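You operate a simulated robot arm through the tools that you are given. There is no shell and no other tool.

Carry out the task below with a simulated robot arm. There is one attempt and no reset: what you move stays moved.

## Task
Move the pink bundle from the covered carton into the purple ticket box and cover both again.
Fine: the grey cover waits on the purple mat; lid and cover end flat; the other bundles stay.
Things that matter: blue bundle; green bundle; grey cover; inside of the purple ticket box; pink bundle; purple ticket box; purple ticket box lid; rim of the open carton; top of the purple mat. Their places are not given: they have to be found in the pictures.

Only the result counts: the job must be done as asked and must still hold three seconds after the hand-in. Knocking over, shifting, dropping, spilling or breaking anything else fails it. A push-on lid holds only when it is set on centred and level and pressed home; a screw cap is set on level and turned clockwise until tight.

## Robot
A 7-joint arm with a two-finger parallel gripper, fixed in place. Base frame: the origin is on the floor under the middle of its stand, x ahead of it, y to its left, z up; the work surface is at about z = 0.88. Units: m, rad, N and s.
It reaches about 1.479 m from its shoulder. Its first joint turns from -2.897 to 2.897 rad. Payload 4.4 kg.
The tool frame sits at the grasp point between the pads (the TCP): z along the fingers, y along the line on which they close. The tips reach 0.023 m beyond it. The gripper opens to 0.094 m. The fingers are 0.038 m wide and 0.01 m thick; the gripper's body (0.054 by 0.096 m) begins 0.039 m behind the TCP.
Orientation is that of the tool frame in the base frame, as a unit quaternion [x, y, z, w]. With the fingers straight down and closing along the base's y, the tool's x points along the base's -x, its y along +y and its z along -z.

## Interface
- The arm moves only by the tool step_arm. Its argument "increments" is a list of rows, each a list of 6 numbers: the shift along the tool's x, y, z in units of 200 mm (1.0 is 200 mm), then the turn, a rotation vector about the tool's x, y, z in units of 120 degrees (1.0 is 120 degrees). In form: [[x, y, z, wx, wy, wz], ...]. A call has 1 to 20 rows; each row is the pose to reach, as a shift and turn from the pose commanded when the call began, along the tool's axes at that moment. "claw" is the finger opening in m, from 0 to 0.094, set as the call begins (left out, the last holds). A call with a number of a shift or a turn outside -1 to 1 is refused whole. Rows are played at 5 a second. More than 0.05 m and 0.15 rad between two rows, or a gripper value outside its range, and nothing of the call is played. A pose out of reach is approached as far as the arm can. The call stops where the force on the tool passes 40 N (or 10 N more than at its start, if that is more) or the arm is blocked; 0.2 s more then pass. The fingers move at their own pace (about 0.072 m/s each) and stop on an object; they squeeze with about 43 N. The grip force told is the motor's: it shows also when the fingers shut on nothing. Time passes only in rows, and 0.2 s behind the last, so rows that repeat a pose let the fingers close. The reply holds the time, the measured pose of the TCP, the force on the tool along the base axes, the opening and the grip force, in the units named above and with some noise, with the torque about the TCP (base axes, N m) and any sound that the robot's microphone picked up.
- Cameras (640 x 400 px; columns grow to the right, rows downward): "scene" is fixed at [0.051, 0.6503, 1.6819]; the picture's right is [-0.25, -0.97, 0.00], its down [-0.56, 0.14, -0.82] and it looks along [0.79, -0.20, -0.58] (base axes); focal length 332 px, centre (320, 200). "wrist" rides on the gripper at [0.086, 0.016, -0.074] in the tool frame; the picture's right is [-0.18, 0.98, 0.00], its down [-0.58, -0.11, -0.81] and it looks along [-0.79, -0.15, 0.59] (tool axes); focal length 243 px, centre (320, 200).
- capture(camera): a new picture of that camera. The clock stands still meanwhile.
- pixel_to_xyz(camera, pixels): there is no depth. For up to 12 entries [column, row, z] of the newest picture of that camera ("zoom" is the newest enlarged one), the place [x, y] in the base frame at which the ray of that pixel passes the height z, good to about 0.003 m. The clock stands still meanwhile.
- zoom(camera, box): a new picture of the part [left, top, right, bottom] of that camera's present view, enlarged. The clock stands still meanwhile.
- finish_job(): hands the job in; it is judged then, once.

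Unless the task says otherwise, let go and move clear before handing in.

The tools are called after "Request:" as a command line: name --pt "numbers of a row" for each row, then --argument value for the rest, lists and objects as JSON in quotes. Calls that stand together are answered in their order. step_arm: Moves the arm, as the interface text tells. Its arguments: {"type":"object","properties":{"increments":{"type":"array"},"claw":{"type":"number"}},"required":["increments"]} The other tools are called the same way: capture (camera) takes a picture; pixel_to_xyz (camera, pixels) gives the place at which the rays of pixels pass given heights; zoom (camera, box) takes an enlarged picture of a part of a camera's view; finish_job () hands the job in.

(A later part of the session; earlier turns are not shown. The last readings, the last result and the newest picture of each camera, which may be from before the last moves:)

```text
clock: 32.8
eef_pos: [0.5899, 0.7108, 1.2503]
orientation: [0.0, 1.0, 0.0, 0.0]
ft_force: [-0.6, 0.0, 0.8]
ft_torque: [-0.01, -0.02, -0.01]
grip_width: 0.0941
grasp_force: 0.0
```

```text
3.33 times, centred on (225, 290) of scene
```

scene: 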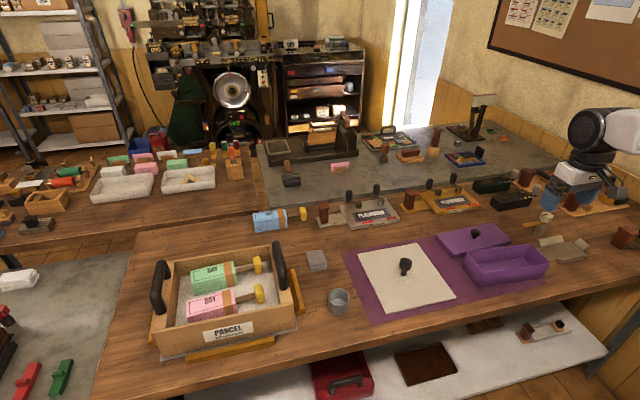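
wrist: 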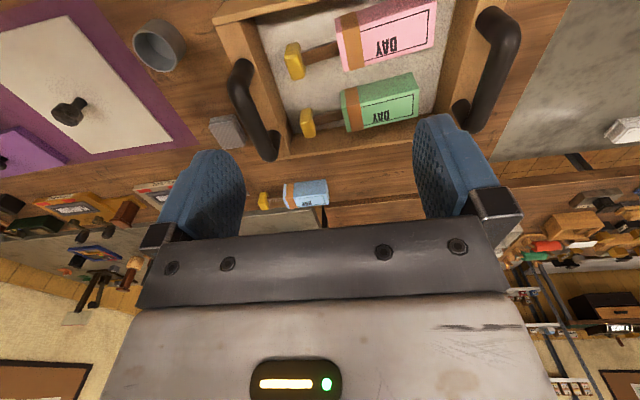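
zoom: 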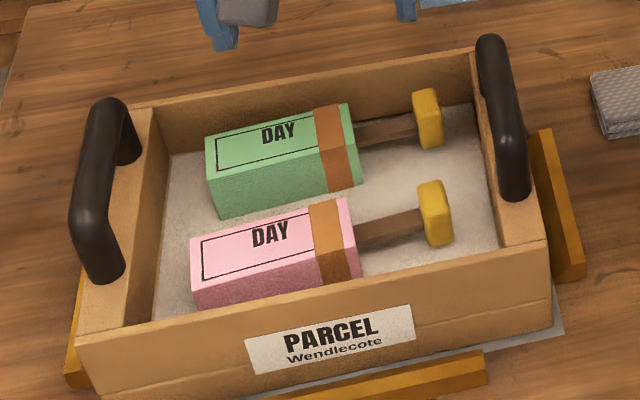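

Triangulation gives the pink block centre ≈(0.653,0.788), top z≈0.965, yaw ≈ +5°, ~0.12×0.05 m. I rotate the gripper -95° about the tool z so it closes across the block's width, with the camera on the -y side away from the left handle.

Request:
step_arm --pt "0 0 0 0 0 -0.06" --pt "0 0 0 0 0 -0.12" --pt "0 0 0 0 0 -0.18" --pt "0 0 0 0 0 -0.24" --pt "0 0 0 0 0 -0.3" --pt "0 0 0 0 0 -0.36" --pt "0 0 0 0 0 -0.42" --pt "0 0 0 0 0 -0.48" --pt "0 0 0 0 0 -0.54" --pt "0 0 0 0 0 -0.6" --pt "0 0 0 0 0 -0.66" --pt "0 0 0 0 0 -0.72" --pt "0 0 0 0 0 -0.76" --pt "0 0 0 0 0 -0.7917" --pt "0 0 0 0 0 -0.7917"

Request:
capture --camera "wrist"

Request:
capture --camera "scene"

```text
clock: 36.0
eef_pos: [0.5904, 0.7091, 1.2513]
orientation: [0.738, -0.675, 0.0, 0.0]
ft_force: [-0.3, 0.8, -0.4]
ft_torque: [0.0, 0.03, -0.05]
grip_width: 0.0941
grasp_force: 0.1
```

```text
taken
```

wrist: 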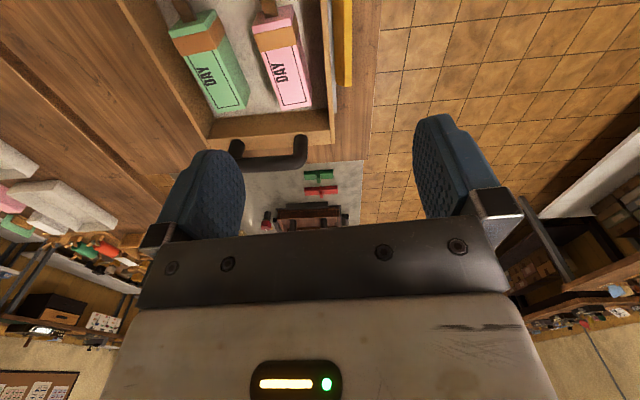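

```text
taken
```

scene: 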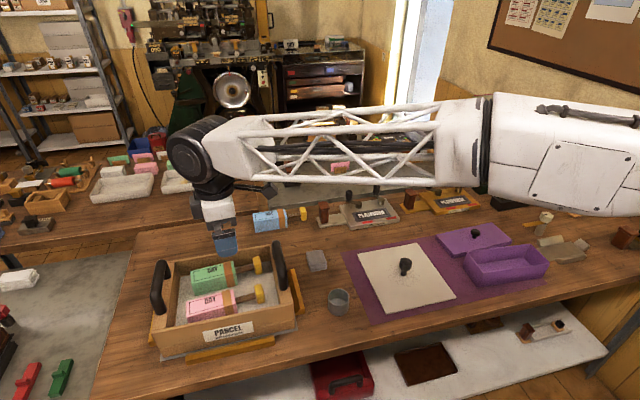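

The rotation completed (tool x ≈ (0.09,-1.0)). I enlarge the wrist view of the pink block to check its yaw against the gripper.

Request:
zoom --camera "wrist" --box '[160, 0, 352, 120]'

```text
3.33 times, centred on (256, 60) of wrist
```

zoom: 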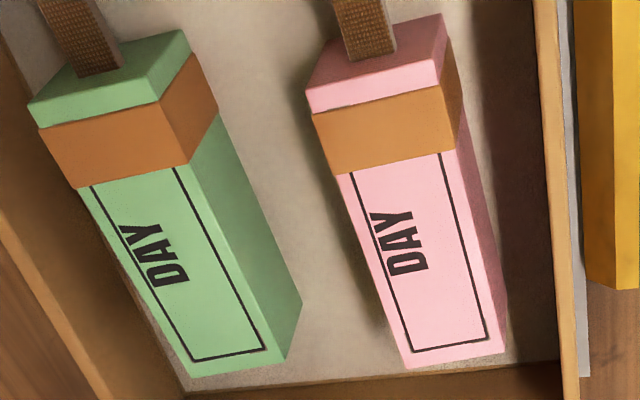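

Request:
pixel_to_xyz --camera "zoom" --pixels '[[307, 92, 0.965], [436, 60, 0.965], [497, 346, 0.965], [408, 370, 0.965], [307, 92, 0.94], [436, 60, 0.94], [497, 346, 0.94], [408, 370, 0.94], [325, 45, 0.919], [443, 15, 0.919], [560, 360, 0.919], [325, 45, 0.89]]'

Request:
zoom --camera "scene" --box '[175, 280, 275, 330]'

```text
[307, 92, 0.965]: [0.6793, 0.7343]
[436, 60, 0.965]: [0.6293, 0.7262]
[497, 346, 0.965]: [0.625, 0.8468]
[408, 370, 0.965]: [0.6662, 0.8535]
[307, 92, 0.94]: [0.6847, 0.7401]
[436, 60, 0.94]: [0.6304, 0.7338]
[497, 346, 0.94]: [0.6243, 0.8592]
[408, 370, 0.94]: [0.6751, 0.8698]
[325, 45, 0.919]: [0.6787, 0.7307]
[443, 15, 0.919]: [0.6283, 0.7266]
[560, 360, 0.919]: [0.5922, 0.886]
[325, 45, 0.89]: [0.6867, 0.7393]
```

```text
6.40 times, centred on (225, 305) of scene
```

zoom: 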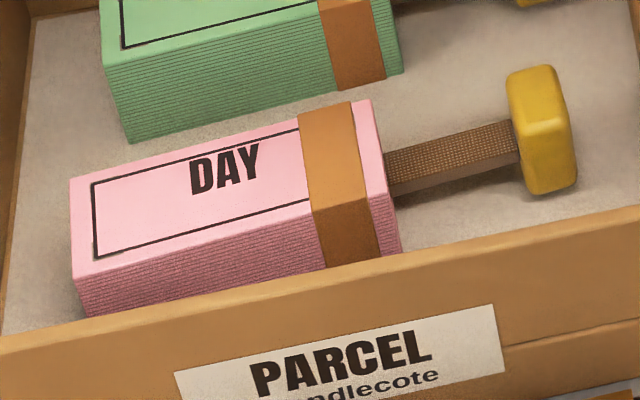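

The end-face edges agree at top z=0.965 / floor z=0.919, centre ≈(0.652,0.789), yaw ≈5°. I move over the grip point (0.653,0.779), narrow the opening to 0.072 and descend part way.

Request:
step_arm --pt "-0.08 -0.09 0 0 0 0" --pt "-0.16 -0.18 0 0 0 0" --pt "-0.24 -0.27 0 0 0 0" --pt "-0.311 -0.346 0 0 0 0" --pt "-0.311 -0.346 0.15 0 0 0" --pt "-0.311 -0.346 0.3 0 0 0" --pt "-0.311 -0.346 0.45 0 0 0" --pt "-0.311 -0.346 0.6 0 0 0" --pt "-0.311 -0.346 0.75 0 0 0" --pt "-0.311 -0.346 0.9 0 0 0" --pt "-0.311 -0.346 0.9 0 0 0" --claw 0.072

Request:
capture --camera "wrist"

Request:
zoom --camera "scene" --box '[145, 210, 305, 330]'

```text
clock: 38.4
eef_pos: [0.6518, 0.7793, 1.073]
orientation: [0.737, -0.676, 0.0, 0.0]
ft_force: [0.2, -0.2, 0.1]
ft_torque: [0.0, 0.0, 0.01]
grip_width: 0.0721
grasp_force: 0.0
```

```text
taken
```

wrist: 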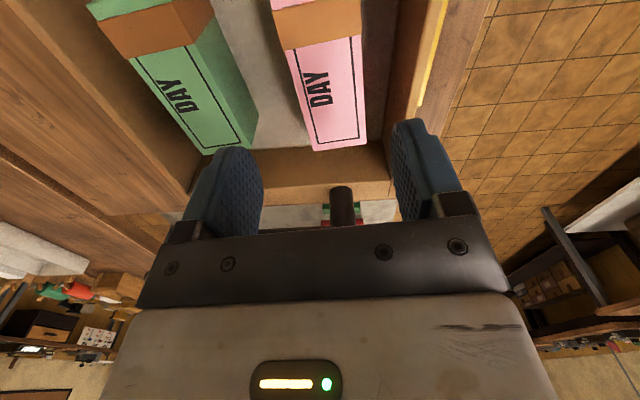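

```text
3.33 times, centred on (225, 270) of scene
```

zoom: 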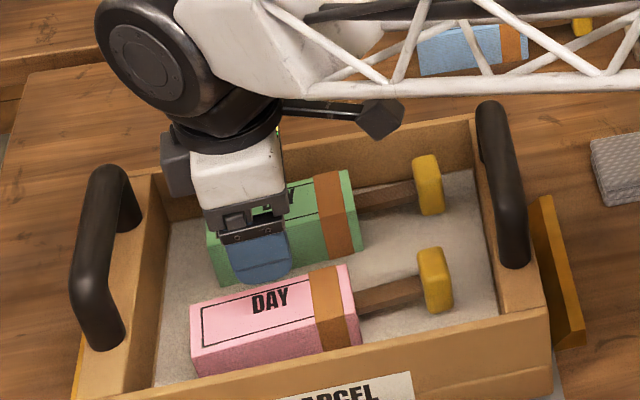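

The block is below and between the fingers. I check its edges again from this closer view.

Request:
zoom --camera "wrist" --box '[240, 0, 420, 160]'

Request:
pixel_to_xyz --camera "wrist" --pixels '[[313, 151, 0.965], [366, 147, 0.965], [287, 50, 0.965], [359, 38, 0.965], [300, 100, 0.965], [362, 92, 0.965]]'

```text
2.50 times, centred on (330, 80) of wrist
```

zoom: 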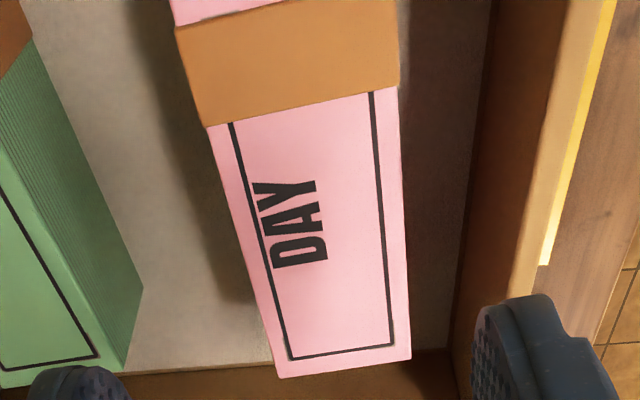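

```text
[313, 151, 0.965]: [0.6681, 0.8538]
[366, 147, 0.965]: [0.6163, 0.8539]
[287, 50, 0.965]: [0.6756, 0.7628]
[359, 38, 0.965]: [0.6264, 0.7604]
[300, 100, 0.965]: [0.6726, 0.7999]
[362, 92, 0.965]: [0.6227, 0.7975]
```

Request:
pixel_to_xyz --camera "wrist" --pixels '[[423, 24, 0.985], [412, 72, 0.985], [439, 24, 0.985], [427, 72, 0.985], [388, 40, 0.919], [380, 130, 0.919]]'

```text
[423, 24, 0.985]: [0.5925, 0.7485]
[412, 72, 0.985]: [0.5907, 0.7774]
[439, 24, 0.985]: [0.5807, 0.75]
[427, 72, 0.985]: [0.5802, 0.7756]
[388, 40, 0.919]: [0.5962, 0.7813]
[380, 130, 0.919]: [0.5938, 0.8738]
```

Front inner wall is at x≈0.593, so a 0.072 opening at x=0.650 leaves ~1 cm. I shift 2 mm and descend to the grip height in small steps.

Request:
step_arm --pt "0 0.01 0.1 0 0 0" --pt "0 0.01 0.2 0 0 0" --pt "0 0.01 0.3 0 0 0" --pt "0 0.01 0.38 0 0 0" --pt "0 0.01 0.44 0 0 0" --pt "0 0.01 0.44 0 0 0"

Request:
capture --camera "wrist"

Request:
zoom --camera "scene" --box '[145, 230, 305, 350]'

```text
clock: 39.8
eef_pos: [0.6509, 0.7773, 0.9838]
orientation: [0.737, -0.676, 0.0, 0.0]
ft_force: [-0.2, 1.1, 0.2]
ft_torque: [-0.03, -0.01, -0.01]
grip_width: 0.072
grasp_force: 0.0
```

```text
taken
```

wrist: 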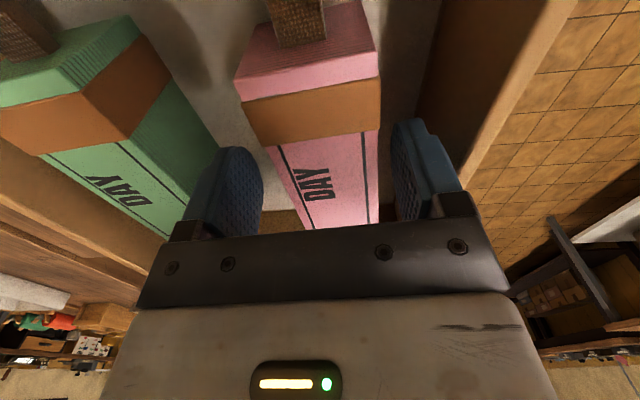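

```text
3.33 times, centred on (225, 290) of scene
```

zoom: 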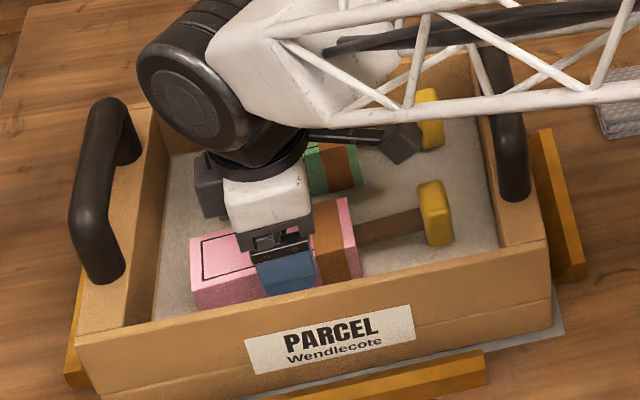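

The fingers straddle the pink block cleanly. I descend the last 26 mm.

Request:
step_arm --pt "0 0 0.04 0 0 0" --pt "0 0 0.08 0 0 0" --pt "0 0 0.12 0 0 0" --pt "0 0 0.13 0 0 0" --pt "0 0 0.13 0 0 0"

Request:
capture --camera "wrist"

```text
clock: 41.0
eef_pos: [0.6525, 0.7793, 0.9576]
orientation: [0.738, -0.675, 0.0, 0.0]
ft_force: [0.0, -0.3, -0.1]
ft_torque: [-0.01, 0.01, 0.03]
grip_width: 0.0716
grasp_force: 0.0
```

```text
taken
```

wrist: 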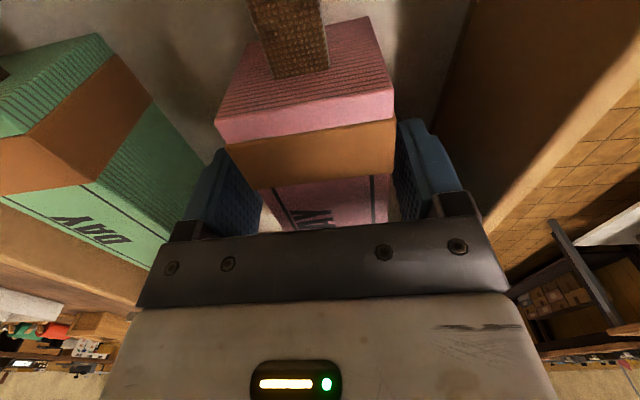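

The block sits slightly nearer the right finger (front side), so I shift 2 mm that way and close.

Request:
step_arm --pt "0 0.01 0 0 0 0" --pt "0 0.01 0 0 0 0"

Request:
step_arm --pt "0 0 0 0 0 0" --pt "0 0 0 0 0 0" --pt "0 0 0 0 0 0" --pt "0 0 0 0 0 0" --pt "0 0 0 0 0 0" --claw 0.0

Request:
capture --camera "wrist"

Request:
zoom --camera "scene" --box '[145, 230, 305, 350]'

```text
clock: 41.6
eef_pos: [0.6501, 0.7784, 0.959]
orientation: [0.738, -0.675, 0.001, 0.0]
ft_force: [0.8, -0.2, 0.2]
ft_torque: [-0.01, 0.01, -0.03]
grip_width: 0.0719
grasp_force: 0.1
```

```text
clock: 42.8
eef_pos: [0.6502, 0.7781, 0.9584]
orientation: [0.738, -0.675, 0.001, 0.0]
ft_force: [0.1, 1.5, -0.2]
ft_torque: [-0.03, -0.07, 0.02]
grip_width: 0.05
grasp_force: 42.9
```

```text
taken
```

wrist: 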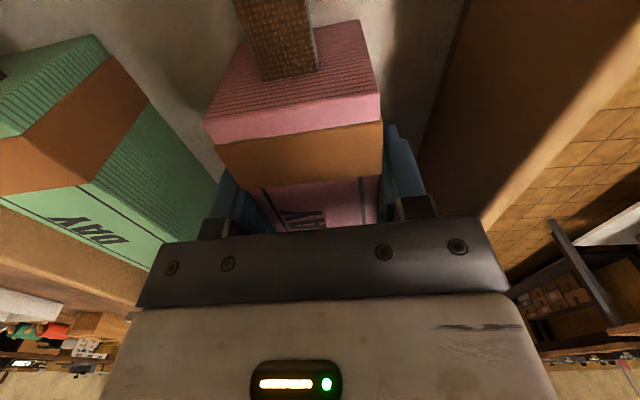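

```text
3.33 times, centred on (225, 290) of scene
```

zoom: 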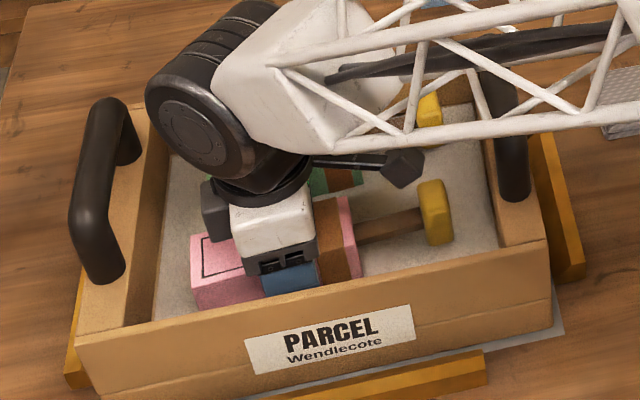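

Gripped at exactly 0.050 m. I lift slowly and check force and tilt.

Request:
step_arm --pt "0 0 -0.03 0 0 0" --pt "0 0 -0.08 0 0 0" --pt "0 0 -0.15 0 0 0" --pt "0 0 -0.22 0 0 0" --pt "0 0 -0.22 0 0 0"

Request:
capture --camera "wrist"

Request:
zoom --camera "scene" --box '[145, 230, 305, 350]'

```text
clock: 44.0
eef_pos: [0.6485, 0.7789, 1.002]
orientation: [0.738, -0.675, 0.0, 0.0]
ft_force: [0.6, 0.7, -2.4]
ft_torque: [-0.01, 0.03, 0.0]
grip_width: 0.0498
grasp_force: 43.1
```

```text
taken
```

wrist: 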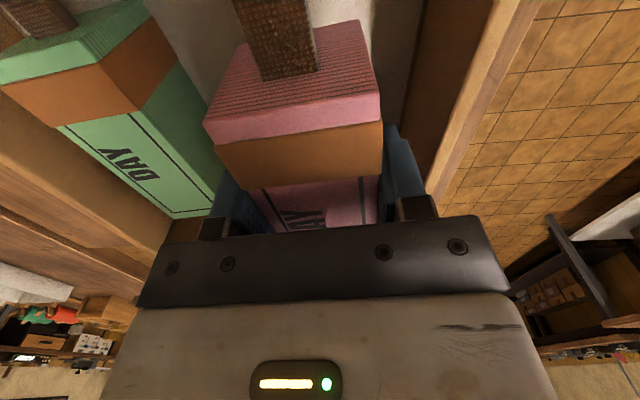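

```text
3.33 times, centred on (225, 290) of scene
```

zoom: 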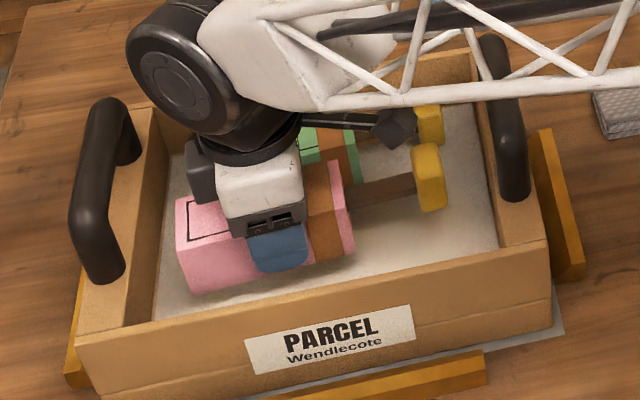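

The bundle is held level (2.4 N weight) and clear of the green one. I raise it to about z=1.2.

Request:
step_arm --pt "0 0 -0.1 0 0 0" --pt "0 0 -0.25 0 0 0" --pt "0 0 -0.4 0 0 0" --pt "0 0 -0.55 0 0 0" --pt "0 0 -0.7 0 0 0" --pt "0 0 -0.85 0 0 0" --pt "0 0 -0.95 0 0 0" --pt "0 0 -1.0 0 0 0" --pt "0 0 -1.0 0 0 0"

Request:
capture --camera "scene"

```text
clock: 46.0
eef_pos: [0.6485, 0.7779, 1.2014]
orientation: [0.737, -0.676, 0.0, 0.0]
ft_force: [-0.1, -0.6, -2.2]
ft_torque: [0.0, 0.01, 0.02]
grip_width: 0.05
grasp_force: 42.4
```

```text
taken
```

scene: 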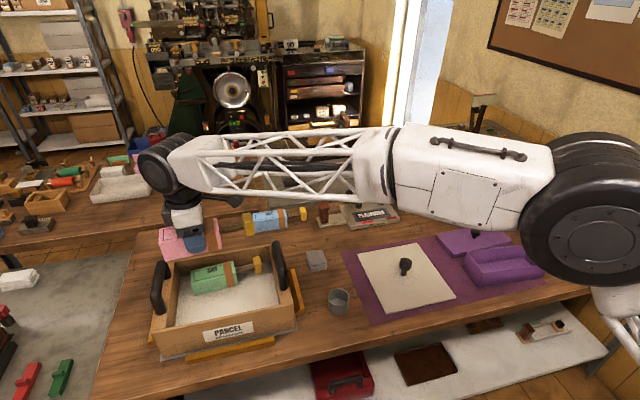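

The bundle is well clear and the green one stayed. I carry it along -y towards the purple box.

Request:
step_arm --pt "0.06 0.01 0 0 0 0" --pt "0.2 0.03 0 0 0 0" --pt "0.4 0.055 0 0 0 0" --pt "0.6 0.08 0 0 0 0" --pt "0.8 0.105 0 0 0 0" --pt "0.94 0.125 0 0 0 0" --pt "1.0 0.1317 0 0 0 0"

Request:
step_arm --pt "0.06 0.01 0 0 0 0" --pt "0.2 0.03 0 0 0 0" --pt "0.4 0.055 0 0 0 0" --pt "0.6 0.08 0 0 0 0" --pt "0.8 0.105 0 0 0 0" --pt "0.94 0.125 0 0 0 0" --pt "1.0 0.1317 0 0 0 0"

Request:
step_arm --pt "0.06 0.01 0 0 0 0" --pt "0.2 0.03 0 0 0 0" --pt "0.4 0.055 0 0 0 0" --pt "0.6 0.08 0 0 0 0" --pt "0.8 0.105 0 0 0 0" --pt "0.94 0.125 0 0 0 0" --pt "1.0 0.1317 0 0 0 0"

Request:
step_arm --pt "0.06 0.01 0 0 0 0" --pt "0.2 0.03 0 0 0 0" --pt "0.4 0.055 0 0 0 0" --pt "0.6 0.08 0 0 0 0" --pt "0.8 0.105 0 0 0 0" --pt "0.94 0.125 0 0 0 0" --pt "1.0 0.1317 0 0 0 0" --pt "1.0 0.1317 0 0 0 0"

Request:
capture --camera "scene"

Request:
capture --camera "wrist"

```text
clock: 47.6
eef_pos: [0.6389, 0.5763, 1.201]
orientation: [0.737, -0.676, -0.001, 0.0]
ft_force: [-0.4, 0.6, -2.3]
ft_torque: [0.04, 0.0, 0.0]
grip_width: 0.0496
grasp_force: 43.2
```

```text
clock: 49.2
eef_pos: [0.633, 0.373, 1.2014]
orientation: [0.738, -0.675, 0.0, 0.001]
ft_force: [-1.0, -0.7, -2.8]
ft_torque: [-0.01, 0.02, 0.0]
grip_width: 0.0498
grasp_force: 42.6
```

```text
clock: 50.8
eef_pos: [0.6228, 0.1723, 1.2017]
orientation: [0.737, -0.676, 0.0, 0.0]
ft_force: [0.1, -0.7, -2.5]
ft_torque: [-0.01, 0.03, 0.02]
grip_width: 0.05
grasp_force: 42.8
```

```text
clock: 52.6
eef_pos: [0.6155, -0.0297, 1.2018]
orientation: [0.737, -0.676, 0.0, 0.0]
ft_force: [0.2, 0.5, -3.7]
ft_torque: [-0.04, 0.0, -0.04]
grip_width: 0.0499
grasp_force: 42.5
```

```text
taken
```

scene: 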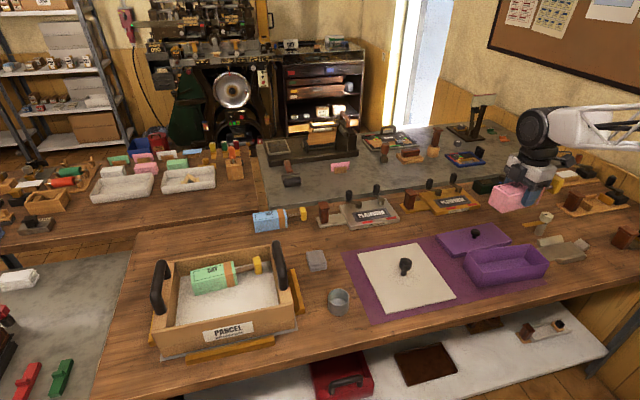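

```text
taken
```

wrist: 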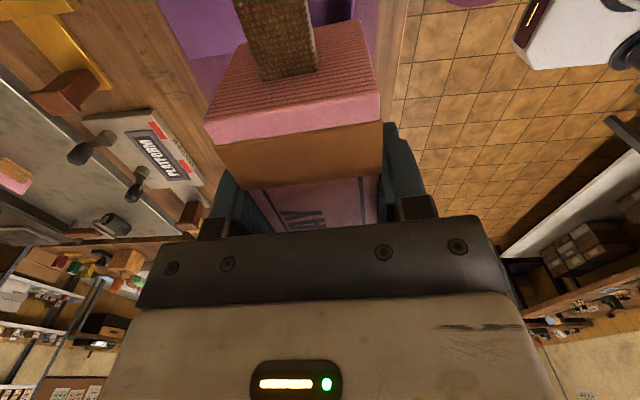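

Held steadily over the box area. I rotate ~+9° about tool z to match the box's yaw and shift so the 0.20 m bundle is centred over the box, then lower to about z=1.05.

Request:
step_arm --pt "0.05 0 0 0 0 0.025" --pt "0.12 -0.002 0 0 0 0.05" --pt "0.185 -0.005 0 0 0 0.0742" --pt "0.185 -0.005 0.1 0 0 0.0742" --pt "0.185 -0.005 0.25 0 0 0.0742" --pt "0.185 -0.005 0.4 0 0 0.0742" --pt "0.185 -0.005 0.55 0 0 0.0742" --pt "0.185 -0.005 0.7 0 0 0.0742" --pt "0.185 -0.005 0.75 0 0 0.0742" --pt "0.185 -0.005 0.75 0 0 0.0742"

Request:
capture --camera "wrist"

Request:
zoom --camera "scene" --box '[420, 190, 580, 310]'

```text
clock: 54.8
eef_pos: [0.6172, -0.0657, 1.0527]
orientation: [-0.683, 0.73, 0.0, 0.0]
ft_force: [-0.1, 0.6, -2.1]
ft_torque: [-0.01, -0.01, 0.02]
grip_width: 0.05
grasp_force: 43.5
```

```text
taken
```

wrist: 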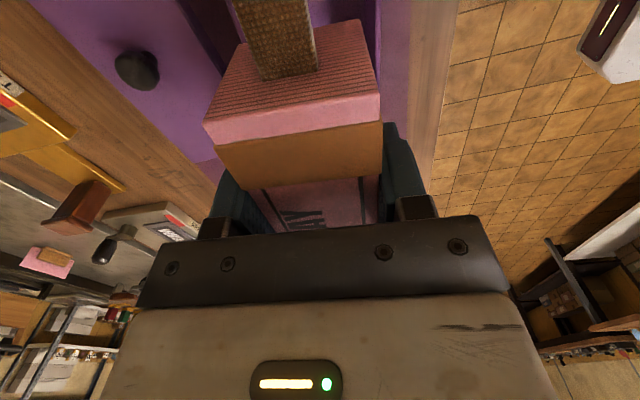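

```text
3.33 times, centred on (500, 250) of scene
```

zoom: 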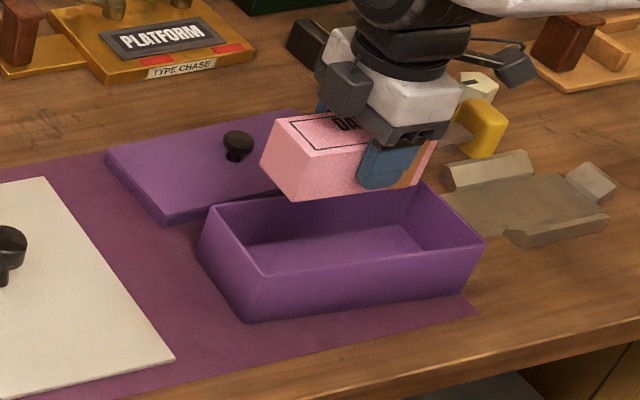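

I check the held bundle's ends against the box with this scene view (block top should be at z≈1.060).

Request:
pixel_to_xyz --camera "zoom" --pixels '[[278, 113, 1.06], [310, 152, 1.06], [262, 163, 1.014], [293, 200, 1.014], [507, 118, 1.05], [496, 157, 1.014], [210, 207, 0.948], [263, 277, 0.948], [487, 241, 0.948], [440, 138, 1.06], [460, 108, 1.05], [245, 322, 0.882]]'

Request:
zoom --camera "scene" --box '[470, 200, 560, 260]'

```text
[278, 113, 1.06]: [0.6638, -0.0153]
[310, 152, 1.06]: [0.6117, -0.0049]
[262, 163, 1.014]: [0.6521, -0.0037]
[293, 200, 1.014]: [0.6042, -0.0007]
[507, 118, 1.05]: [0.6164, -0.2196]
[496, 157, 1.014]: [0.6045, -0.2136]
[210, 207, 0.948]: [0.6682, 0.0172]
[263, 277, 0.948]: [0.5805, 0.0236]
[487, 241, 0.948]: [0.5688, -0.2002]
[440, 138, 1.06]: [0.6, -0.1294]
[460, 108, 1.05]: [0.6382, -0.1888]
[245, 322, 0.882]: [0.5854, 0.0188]
```

```text
6.67 times, centred on (515, 230) of scene
```

zoom: 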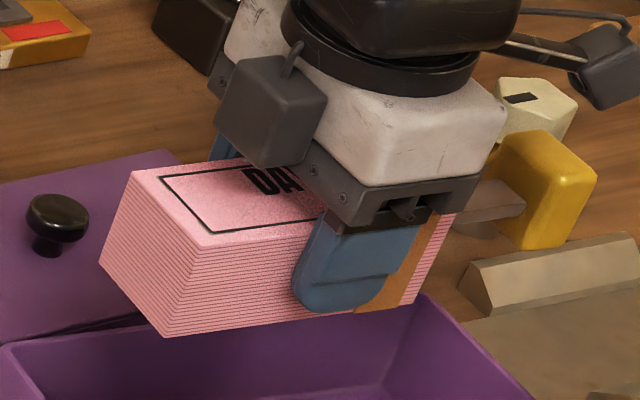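

The scene rays suggest the block sits a bit higher in the grip than assumed. I'll enlarge the wrist view to resolve the block's end face in the tool frame.

Request:
zoom --camera "wrist" --box '[190, 0, 430, 150]'

Request:
zoom --camera "scene" --box '[440, 200, 580, 300]'

```text
2.67 times, centred on (310, 75) of wrist
```

zoom: 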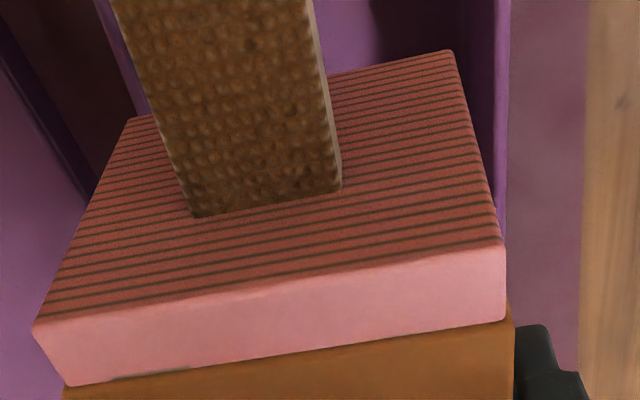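

```text
4.00 times, centred on (510, 250) of scene
```

zoom: 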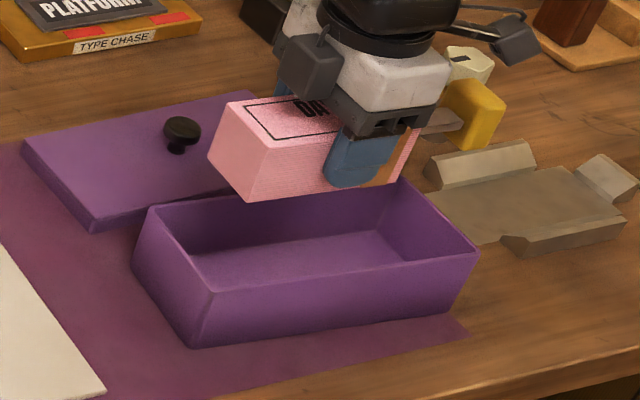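

The end-face geometry gives the block 50×50 mm, its tail-side face 49 mm ahead of the TCP and its bottom 38 mm below. I check the scene calibration using the visible fingertip.

Request:
pixel_to_xyz --camera "zoom" --pixels '[[352, 188, 1.03], [333, 184, 1.03], [375, 185, 1.03], [246, 201, 1.0147], [208, 158, 1.0147], [226, 100, 1.065], [267, 143, 1.065], [500, 95, 1.06], [493, 148, 1.015], [468, 150, 1.015], [212, 290, 0.948], [150, 208, 0.948]]'

```text
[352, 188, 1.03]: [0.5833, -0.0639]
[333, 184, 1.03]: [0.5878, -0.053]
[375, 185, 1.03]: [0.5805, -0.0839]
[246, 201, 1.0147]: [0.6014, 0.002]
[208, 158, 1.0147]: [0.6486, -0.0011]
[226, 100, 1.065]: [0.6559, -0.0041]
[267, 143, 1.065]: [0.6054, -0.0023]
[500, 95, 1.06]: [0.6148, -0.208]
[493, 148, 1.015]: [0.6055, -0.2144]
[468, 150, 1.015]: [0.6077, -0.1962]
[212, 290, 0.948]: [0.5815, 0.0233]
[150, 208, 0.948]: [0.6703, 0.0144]
```

Fingertip check agrees (y -0.064). Bundle spans about -68…+127 mm along tool x, so I shift ~3 mm to centre it and lower to just above the rim for a look.

Request:
step_arm --pt "-0.008 -0.007 0 0 0 0" --pt "-0.016 -0.013 0.05 0 0 0" --pt "-0.016 -0.013 0.12 0 0 0" --pt "-0.016 -0.013 0.2 0 0 0" --pt "-0.016 -0.013 0.28 0 0 0" --pt "-0.016 -0.013 0.31 0 0 0" --pt "-0.016 -0.013 0.31 0 0 0"

Request:
capture --camera "wrist"

Request:
zoom --camera "scene" --box '[440, 200, 580, 300]'

```text
clock: 56.4
eef_pos: [0.6217, -0.0626, 0.9889]
orientation: [-0.683, 0.731, 0.0, 0.0]
ft_force: [-0.4, -0.3, -2.7]
ft_torque: [0.01, 0.03, 0.03]
grip_width: 0.0499
grasp_force: 43.3
```

```text
taken
```

wrist: 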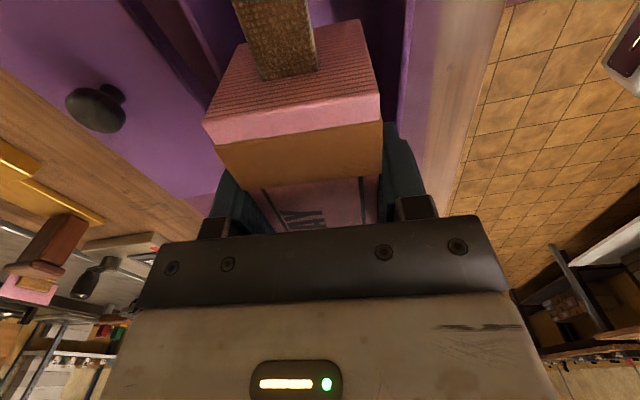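

```text
4.00 times, centred on (510, 250) of scene
```

zoom: 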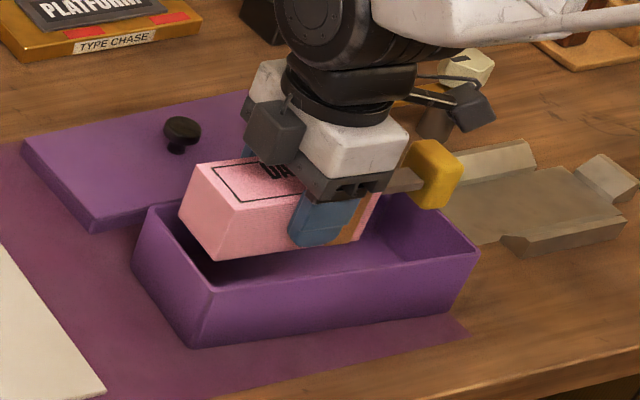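

Request:
pixel_to_xyz --camera "zoom" --pixels '[[217, 260, 0.951], [180, 215, 0.951], [190, 167, 1.001], [231, 200, 1.001], [212, 290, 0.948], [150, 207, 0.948], [479, 252, 0.948], [436, 209, 0.97], [436, 209, 0.975], [462, 158, 1.0], [462, 158, 1.01], [203, 283, 0.948]]'

Request:
zoom --camera "wrist" --box '[160, 0, 440, 150]'

Request:
zoom --camera "scene" --box '[530, 225, 575, 255]'

```text
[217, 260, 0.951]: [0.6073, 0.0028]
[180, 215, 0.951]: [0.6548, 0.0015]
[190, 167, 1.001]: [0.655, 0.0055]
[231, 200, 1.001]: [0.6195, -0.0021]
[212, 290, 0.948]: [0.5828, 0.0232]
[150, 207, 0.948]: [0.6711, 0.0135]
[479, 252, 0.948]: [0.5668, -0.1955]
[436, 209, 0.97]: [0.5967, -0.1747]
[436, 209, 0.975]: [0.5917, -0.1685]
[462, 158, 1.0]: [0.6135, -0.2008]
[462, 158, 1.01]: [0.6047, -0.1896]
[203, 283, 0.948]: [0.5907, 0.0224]
```

```text
2.29 times, centred on (300, 75) of wrist
```

zoom: 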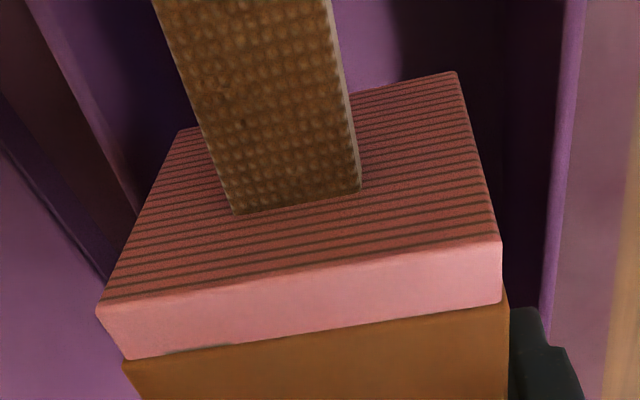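

```text
13.33 times, centred on (552, 240) of scene
```

zoom: 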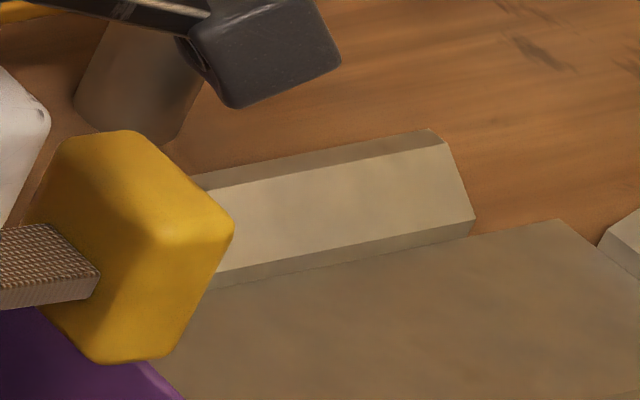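

Bundle ends are ~1 cm inside both box ends and the rims sit at about ±43 mm of the tool axis, so it's centred. I shift 1.5 mm and lower into the box.

Request:
step_arm --pt "0 0.0075 0.03 0 0 0" --pt "0 0.0075 0.07 0 0 0" --pt "0 0.0075 0.11 0 0 0" --pt "0 0.0075 0.15 0 0 0" --pt "0 0.0075 0.19 0 0 0" --pt "0 0.0075 0.23 0 0 0" --pt "0 0.0075 0.26 0 0 0" --pt "0 0.0075 0.26 0 0 0"

Request:
capture --camera "wrist"

Request:
zoom --camera "scene" --box '[440, 200, 580, 300]'

```text
clock: 58.2
eef_pos: [0.62, -0.0623, 0.9362]
orientation: [-0.682, 0.731, 0.0, 0.0]
ft_force: [-0.4, 0.5, -2.6]
ft_torque: [-0.01, -0.03, 0.0]
grip_width: 0.0497
grasp_force: 42.8
```

```text
taken
```

wrist: 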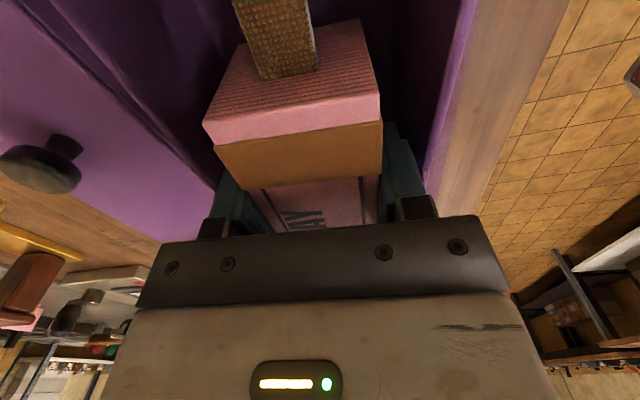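

```text
4.00 times, centred on (510, 250) of scene
```

zoom: 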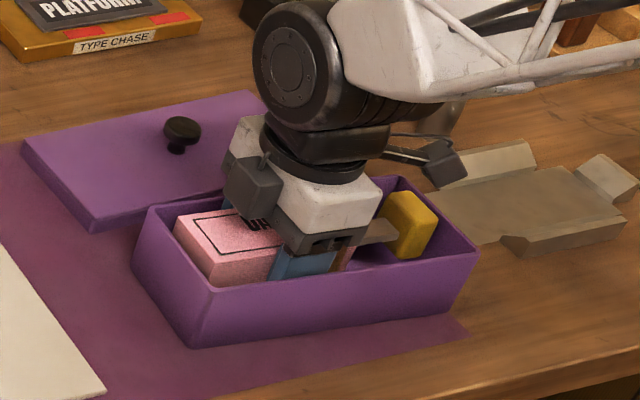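

The bundle is inside the box, with both ends clear. I creep down to the floor.

Request:
step_arm --pt "0 0 0.01 0 0 0" --pt "0 0 0.02 0 0 0" --pt "0 0 0.03 0 0 0" --pt "0 0 0.04 0 0 0"

Request:
step_arm --pt "0 0 0.005 0 0 0" --pt "0 0 0.01 0 0 0"

```text
clock: 59.2
eef_pos: [0.6193, -0.0622, 0.9288]
orientation: [-0.683, 0.73, 0.0, 0.0]
ft_force: [-0.2, -0.1, -2.9]
ft_torque: [-0.01, -0.02, 0.0]
grip_width: 0.0498
grasp_force: 43.2
```

```text
clock: 59.8
eef_pos: [0.6204, -0.0621, 0.9281]
orientation: [-0.683, 0.73, 0.0, 0.0]
ft_force: [-0.1, 0.8, -2.7]
ft_torque: [0.0, -0.04, 0.02]
grip_width: 0.0496
grasp_force: 43.7
```

No contact yet (-2.7 N is the bundle's weight). I continue 1 mm at a time.

Request:
step_arm --pt "0 0 0.005 0 0 0" --pt "0 0 0.01 0 0 0"

Request:
step_arm --pt "0 0 0.005 0 0 0" --pt "0 0 0.0075 0 0 0"

```text
clock: 60.4
eef_pos: [0.6202, -0.0628, 0.9261]
orientation: [-0.683, 0.731, -0.001, 0.0]
ft_force: [-0.5, -0.4, -2.3]
ft_torque: [0.02, 0.01, -0.05]
grip_width: 0.0497
grasp_force: 43.4
```

```text
clock: 61.0
eef_pos: [0.6204, -0.0623, 0.9238]
orientation: [-0.683, 0.73, 0.0, 0.0]
ft_force: [0.3, 0.7, -2.2]
ft_torque: [0.03, 0.02, 0.0]
grip_width: 0.0496
grasp_force: 43.3
```

Still carrying the full weight. Another few millimetres, stopping on contact.

Request:
step_arm --pt "0 0 0.005 0 0 0" --pt "0 0 0.0075 0 0 0"

Request:
step_arm --pt "0 0 0.005 0 0 0" --pt "0 0 0.005 0 0 0"

```text
clock: 61.6
eef_pos: [0.6191, -0.0621, 0.9231]
orientation: [-0.683, 0.731, 0.0, 0.0]
ft_force: [-0.6, 0.1, -2.8]
ft_torque: [-0.02, -0.04, -0.05]
grip_width: 0.0495
grasp_force: 42.5
```

```text
clock: 62.2
eef_pos: [0.6201, -0.0631, 0.9213]
orientation: [-0.683, 0.731, 0.0, 0.0]
ft_force: [0.1, -0.8, -3.0]
ft_torque: [0.03, 0.01, 0.02]
grip_width: 0.0499
grasp_force: 42.7
```

Request:
step_arm --pt "0 0 0.005 0 0 0" --pt "0 0 0.005 0 0 0"

Request:
step_arm --pt "0 0 0.005 0 0 0" --pt "0 0 0.005 0 0 0"

Request:
zoom --camera "scene" --box '[460, 225, 560, 290]'

```text
clock: 62.8
eef_pos: [0.6204, -0.0613, 0.92]
orientation: [-0.683, 0.73, 0.0, 0.0]
ft_force: [0.4, -0.2, -2.3]
ft_torque: [-0.01, 0.01, 0.01]
grip_width: 0.0497
grasp_force: 42.6
```

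```text
clock: 63.4
eef_pos: [0.6189, -0.0627, 0.9203]
orientation: [-0.683, 0.731, -0.001, 0.0]
ft_force: [-4.2, 2.2, 14.4]
ft_torque: [0.13, 0.27, 0.01]
grip_width: 0.05
grasp_force: 42.6
```

```text
6.15 times, centred on (510, 258) of scene
```

zoom: 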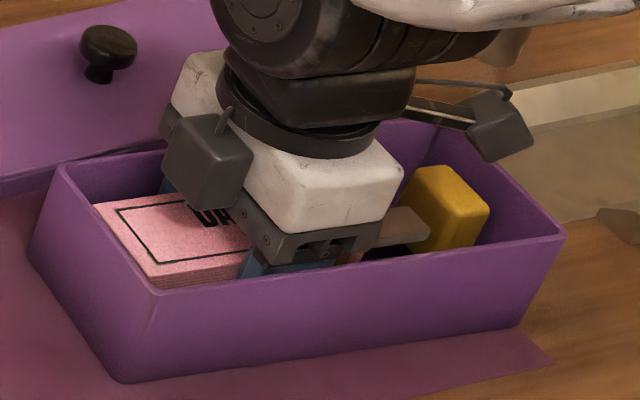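

Contact at +14 N: the bundle stands on the box floor. I open just enough (0.055) to release without touching the box walls.

Request:
step_arm --pt "0 0 -0.003 0 0 0" --pt "0 0 -0.003 0 0 0"

Request:
step_arm --pt "0 0 0 0 0 0" --pt "0 0 0 0 0 0" --pt "0 0 0 0 0 0" --claw 0.055

Request:
capture --camera "wrist"

```text
clock: 64.0
eef_pos: [0.6201, -0.0626, 0.9199]
orientation: [-0.682, 0.731, 0.0, 0.0]
ft_force: [4.4, -1.4, 8.9]
ft_torque: [0.01, -0.09, -0.03]
grip_width: 0.0499
grasp_force: 42.8
```

```text
clock: 64.8
eef_pos: [0.6201, -0.062, 0.9193]
orientation: [-0.683, 0.731, 0.0, 0.0]
ft_force: [-0.2, 0.2, 0.1]
ft_torque: [0.01, -0.03, 0.04]
grip_width: 0.0553
grasp_force: 0.0
```

```text
taken
```

wrist: 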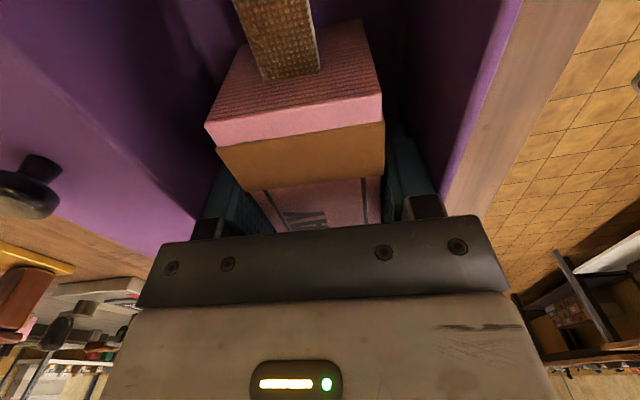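

Released with no side load. I withdraw straight up.

Request:
step_arm --pt "0 0 -0.03 0 0 0" --pt "0 0 -0.08 0 0 0" --pt "0 0 -0.16 0 0 0" --pt "0 0 -0.28 0 0 0" --pt "0 0 -0.45 0 0 0" --pt "0 0 -0.65 0 0 0" --pt "0 0 -0.85 0 0 0" --pt "0 0 -1.0 0 0 0" --pt "0 0 -1.0 0 0 0"

Request:
capture --camera "wrist"

Request:
zoom --camera "scene" --box '[420, 200, 570, 300]'

```text
clock: 66.8
eef_pos: [0.6199, -0.0647, 1.1183]
orientation: [-0.683, 0.731, 0.0, 0.0]
ft_force: [-0.2, 0.7, -0.3]
ft_torque: [-0.01, 0.01, 0.02]
grip_width: 0.0552
grasp_force: 0.0
```

```text
taken
```

wrist: 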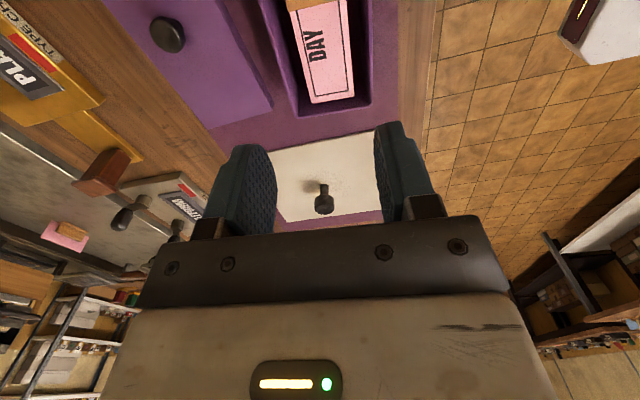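

```text
4.00 times, centred on (495, 250) of scene
```

zoom: 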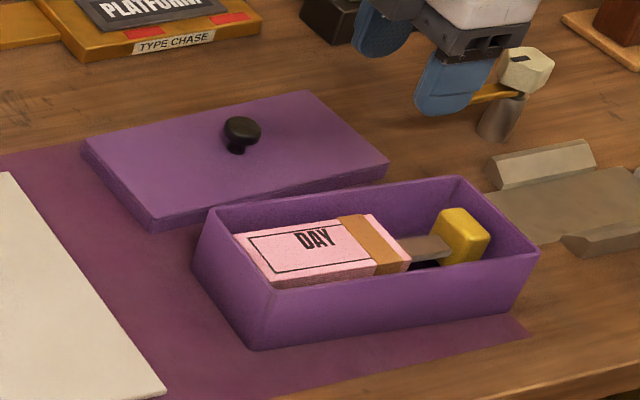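

The pink bundle lies in the box, below the rim. Now I rotate back to the first orientation and back off to view box and lid precisely.

Request:
step_arm --pt "0 0.05 -0.15 0 0 0.05" --pt "0.02 0.1 -0.3 0 0 0.1" --pt "0.04 0.15 -0.45 0 0 0.15" --pt "0.06 0.2 -0.5 0 0 0.2" --pt "0.08 0.25 -0.5 0 0 0.26" --pt "0.1 0.3 -0.5 0 0 0.32" --pt "0.12 0.35 -0.5 0 0 0.38" --pt "0.14 0.4 -0.5 0 0 0.44" --pt "0.16 0.44 -0.5 0 0 0.5" --pt "0.17 0.44 -0.5 0 0 0.56" --pt "0.17 0.44 -0.5 0 0 0.62" --pt "0.17 0.44 -0.5 0 0 0.68" --pt "0.17 0.44 -0.5 0 0 0.7175" --pt "0.17 0.44 -0.5 0 0 0.7175" --claw 0.094

Request:
capture --camera "wrist"

Request:
capture --camera "scene"

```text
clock: 69.8
eef_pos: [0.5288, -0.091, 1.2197]
orientation: [0.001, 1.0, 0.0, 0.0]
ft_force: [-0.7, -0.1, -0.3]
ft_torque: [0.01, -0.02, -0.01]
grip_width: 0.094
grasp_force: 0.0
```

```text
taken
```

wrist: 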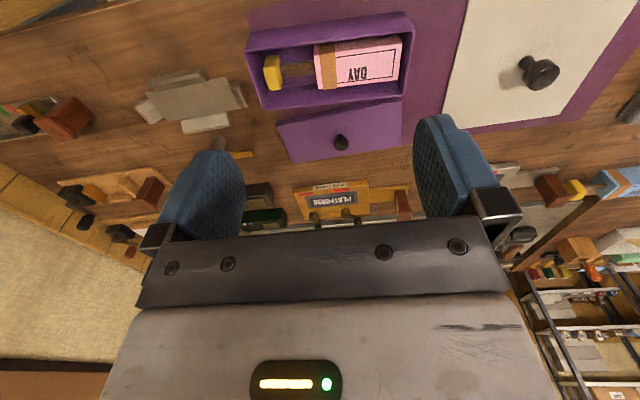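

```text
taken
```

scene: 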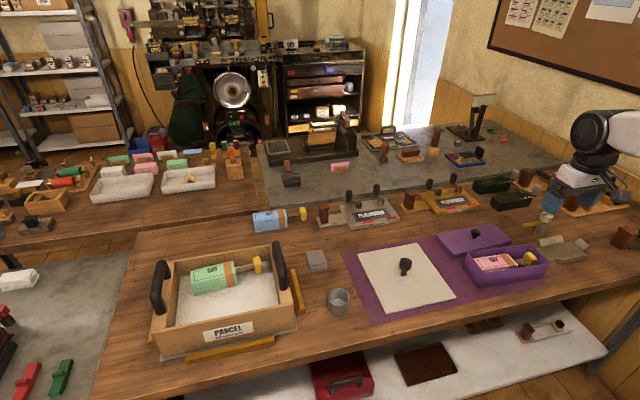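

I zoom tightly on each of the four box-rim corners for a precise pose.

Request:
zoom --camera "wrist" --box '[226, 38, 274, 68]'

Request:
zoom --camera "wrist" --box '[388, 18, 436, 48]'

Request:
zoom --camera "wrist" --box '[380, 78, 428, 108]'

Request:
zoom --camera "wrist" --box '[240, 92, 288, 122]'

```text
13.33 times, centred on (250, 53) of wrist
```

zoom: 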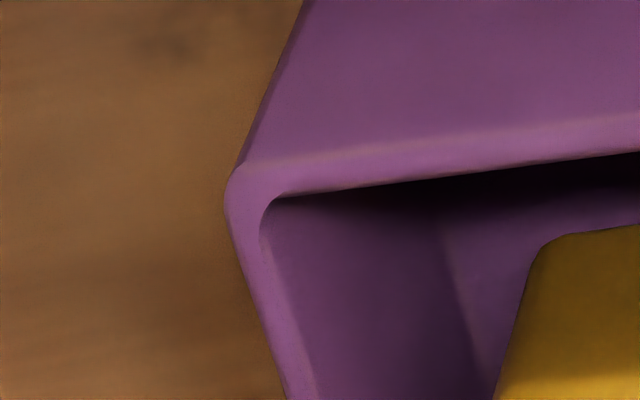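

```text
13.33 times, centred on (412, 33) of wrist
```

zoom: 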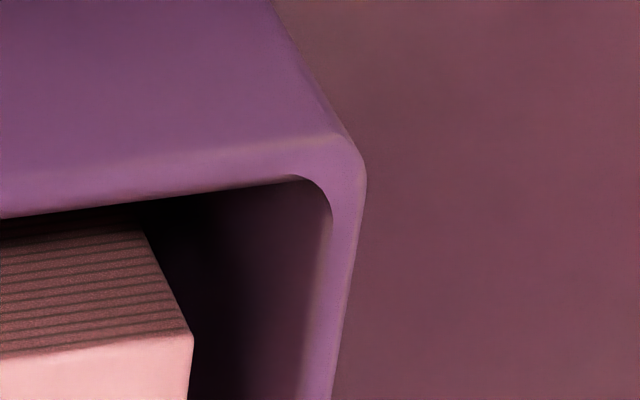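

```text
13.33 times, centred on (404, 93) of wrist
```

zoom: 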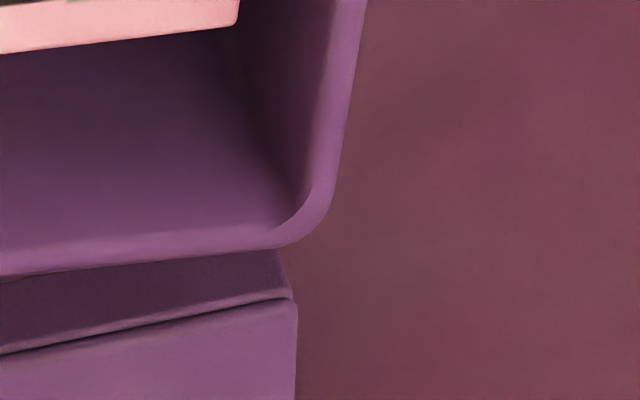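

```text
13.33 times, centred on (264, 107) of wrist
```

zoom: 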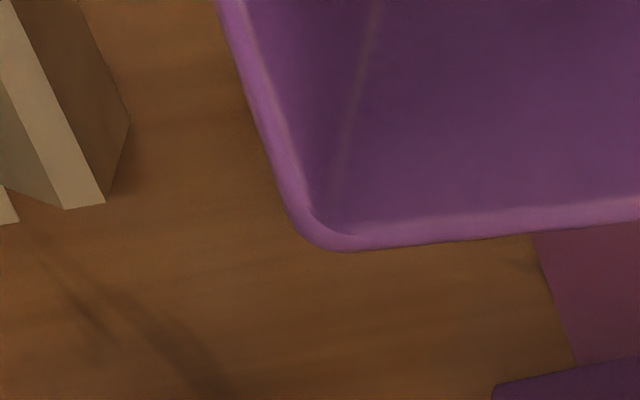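

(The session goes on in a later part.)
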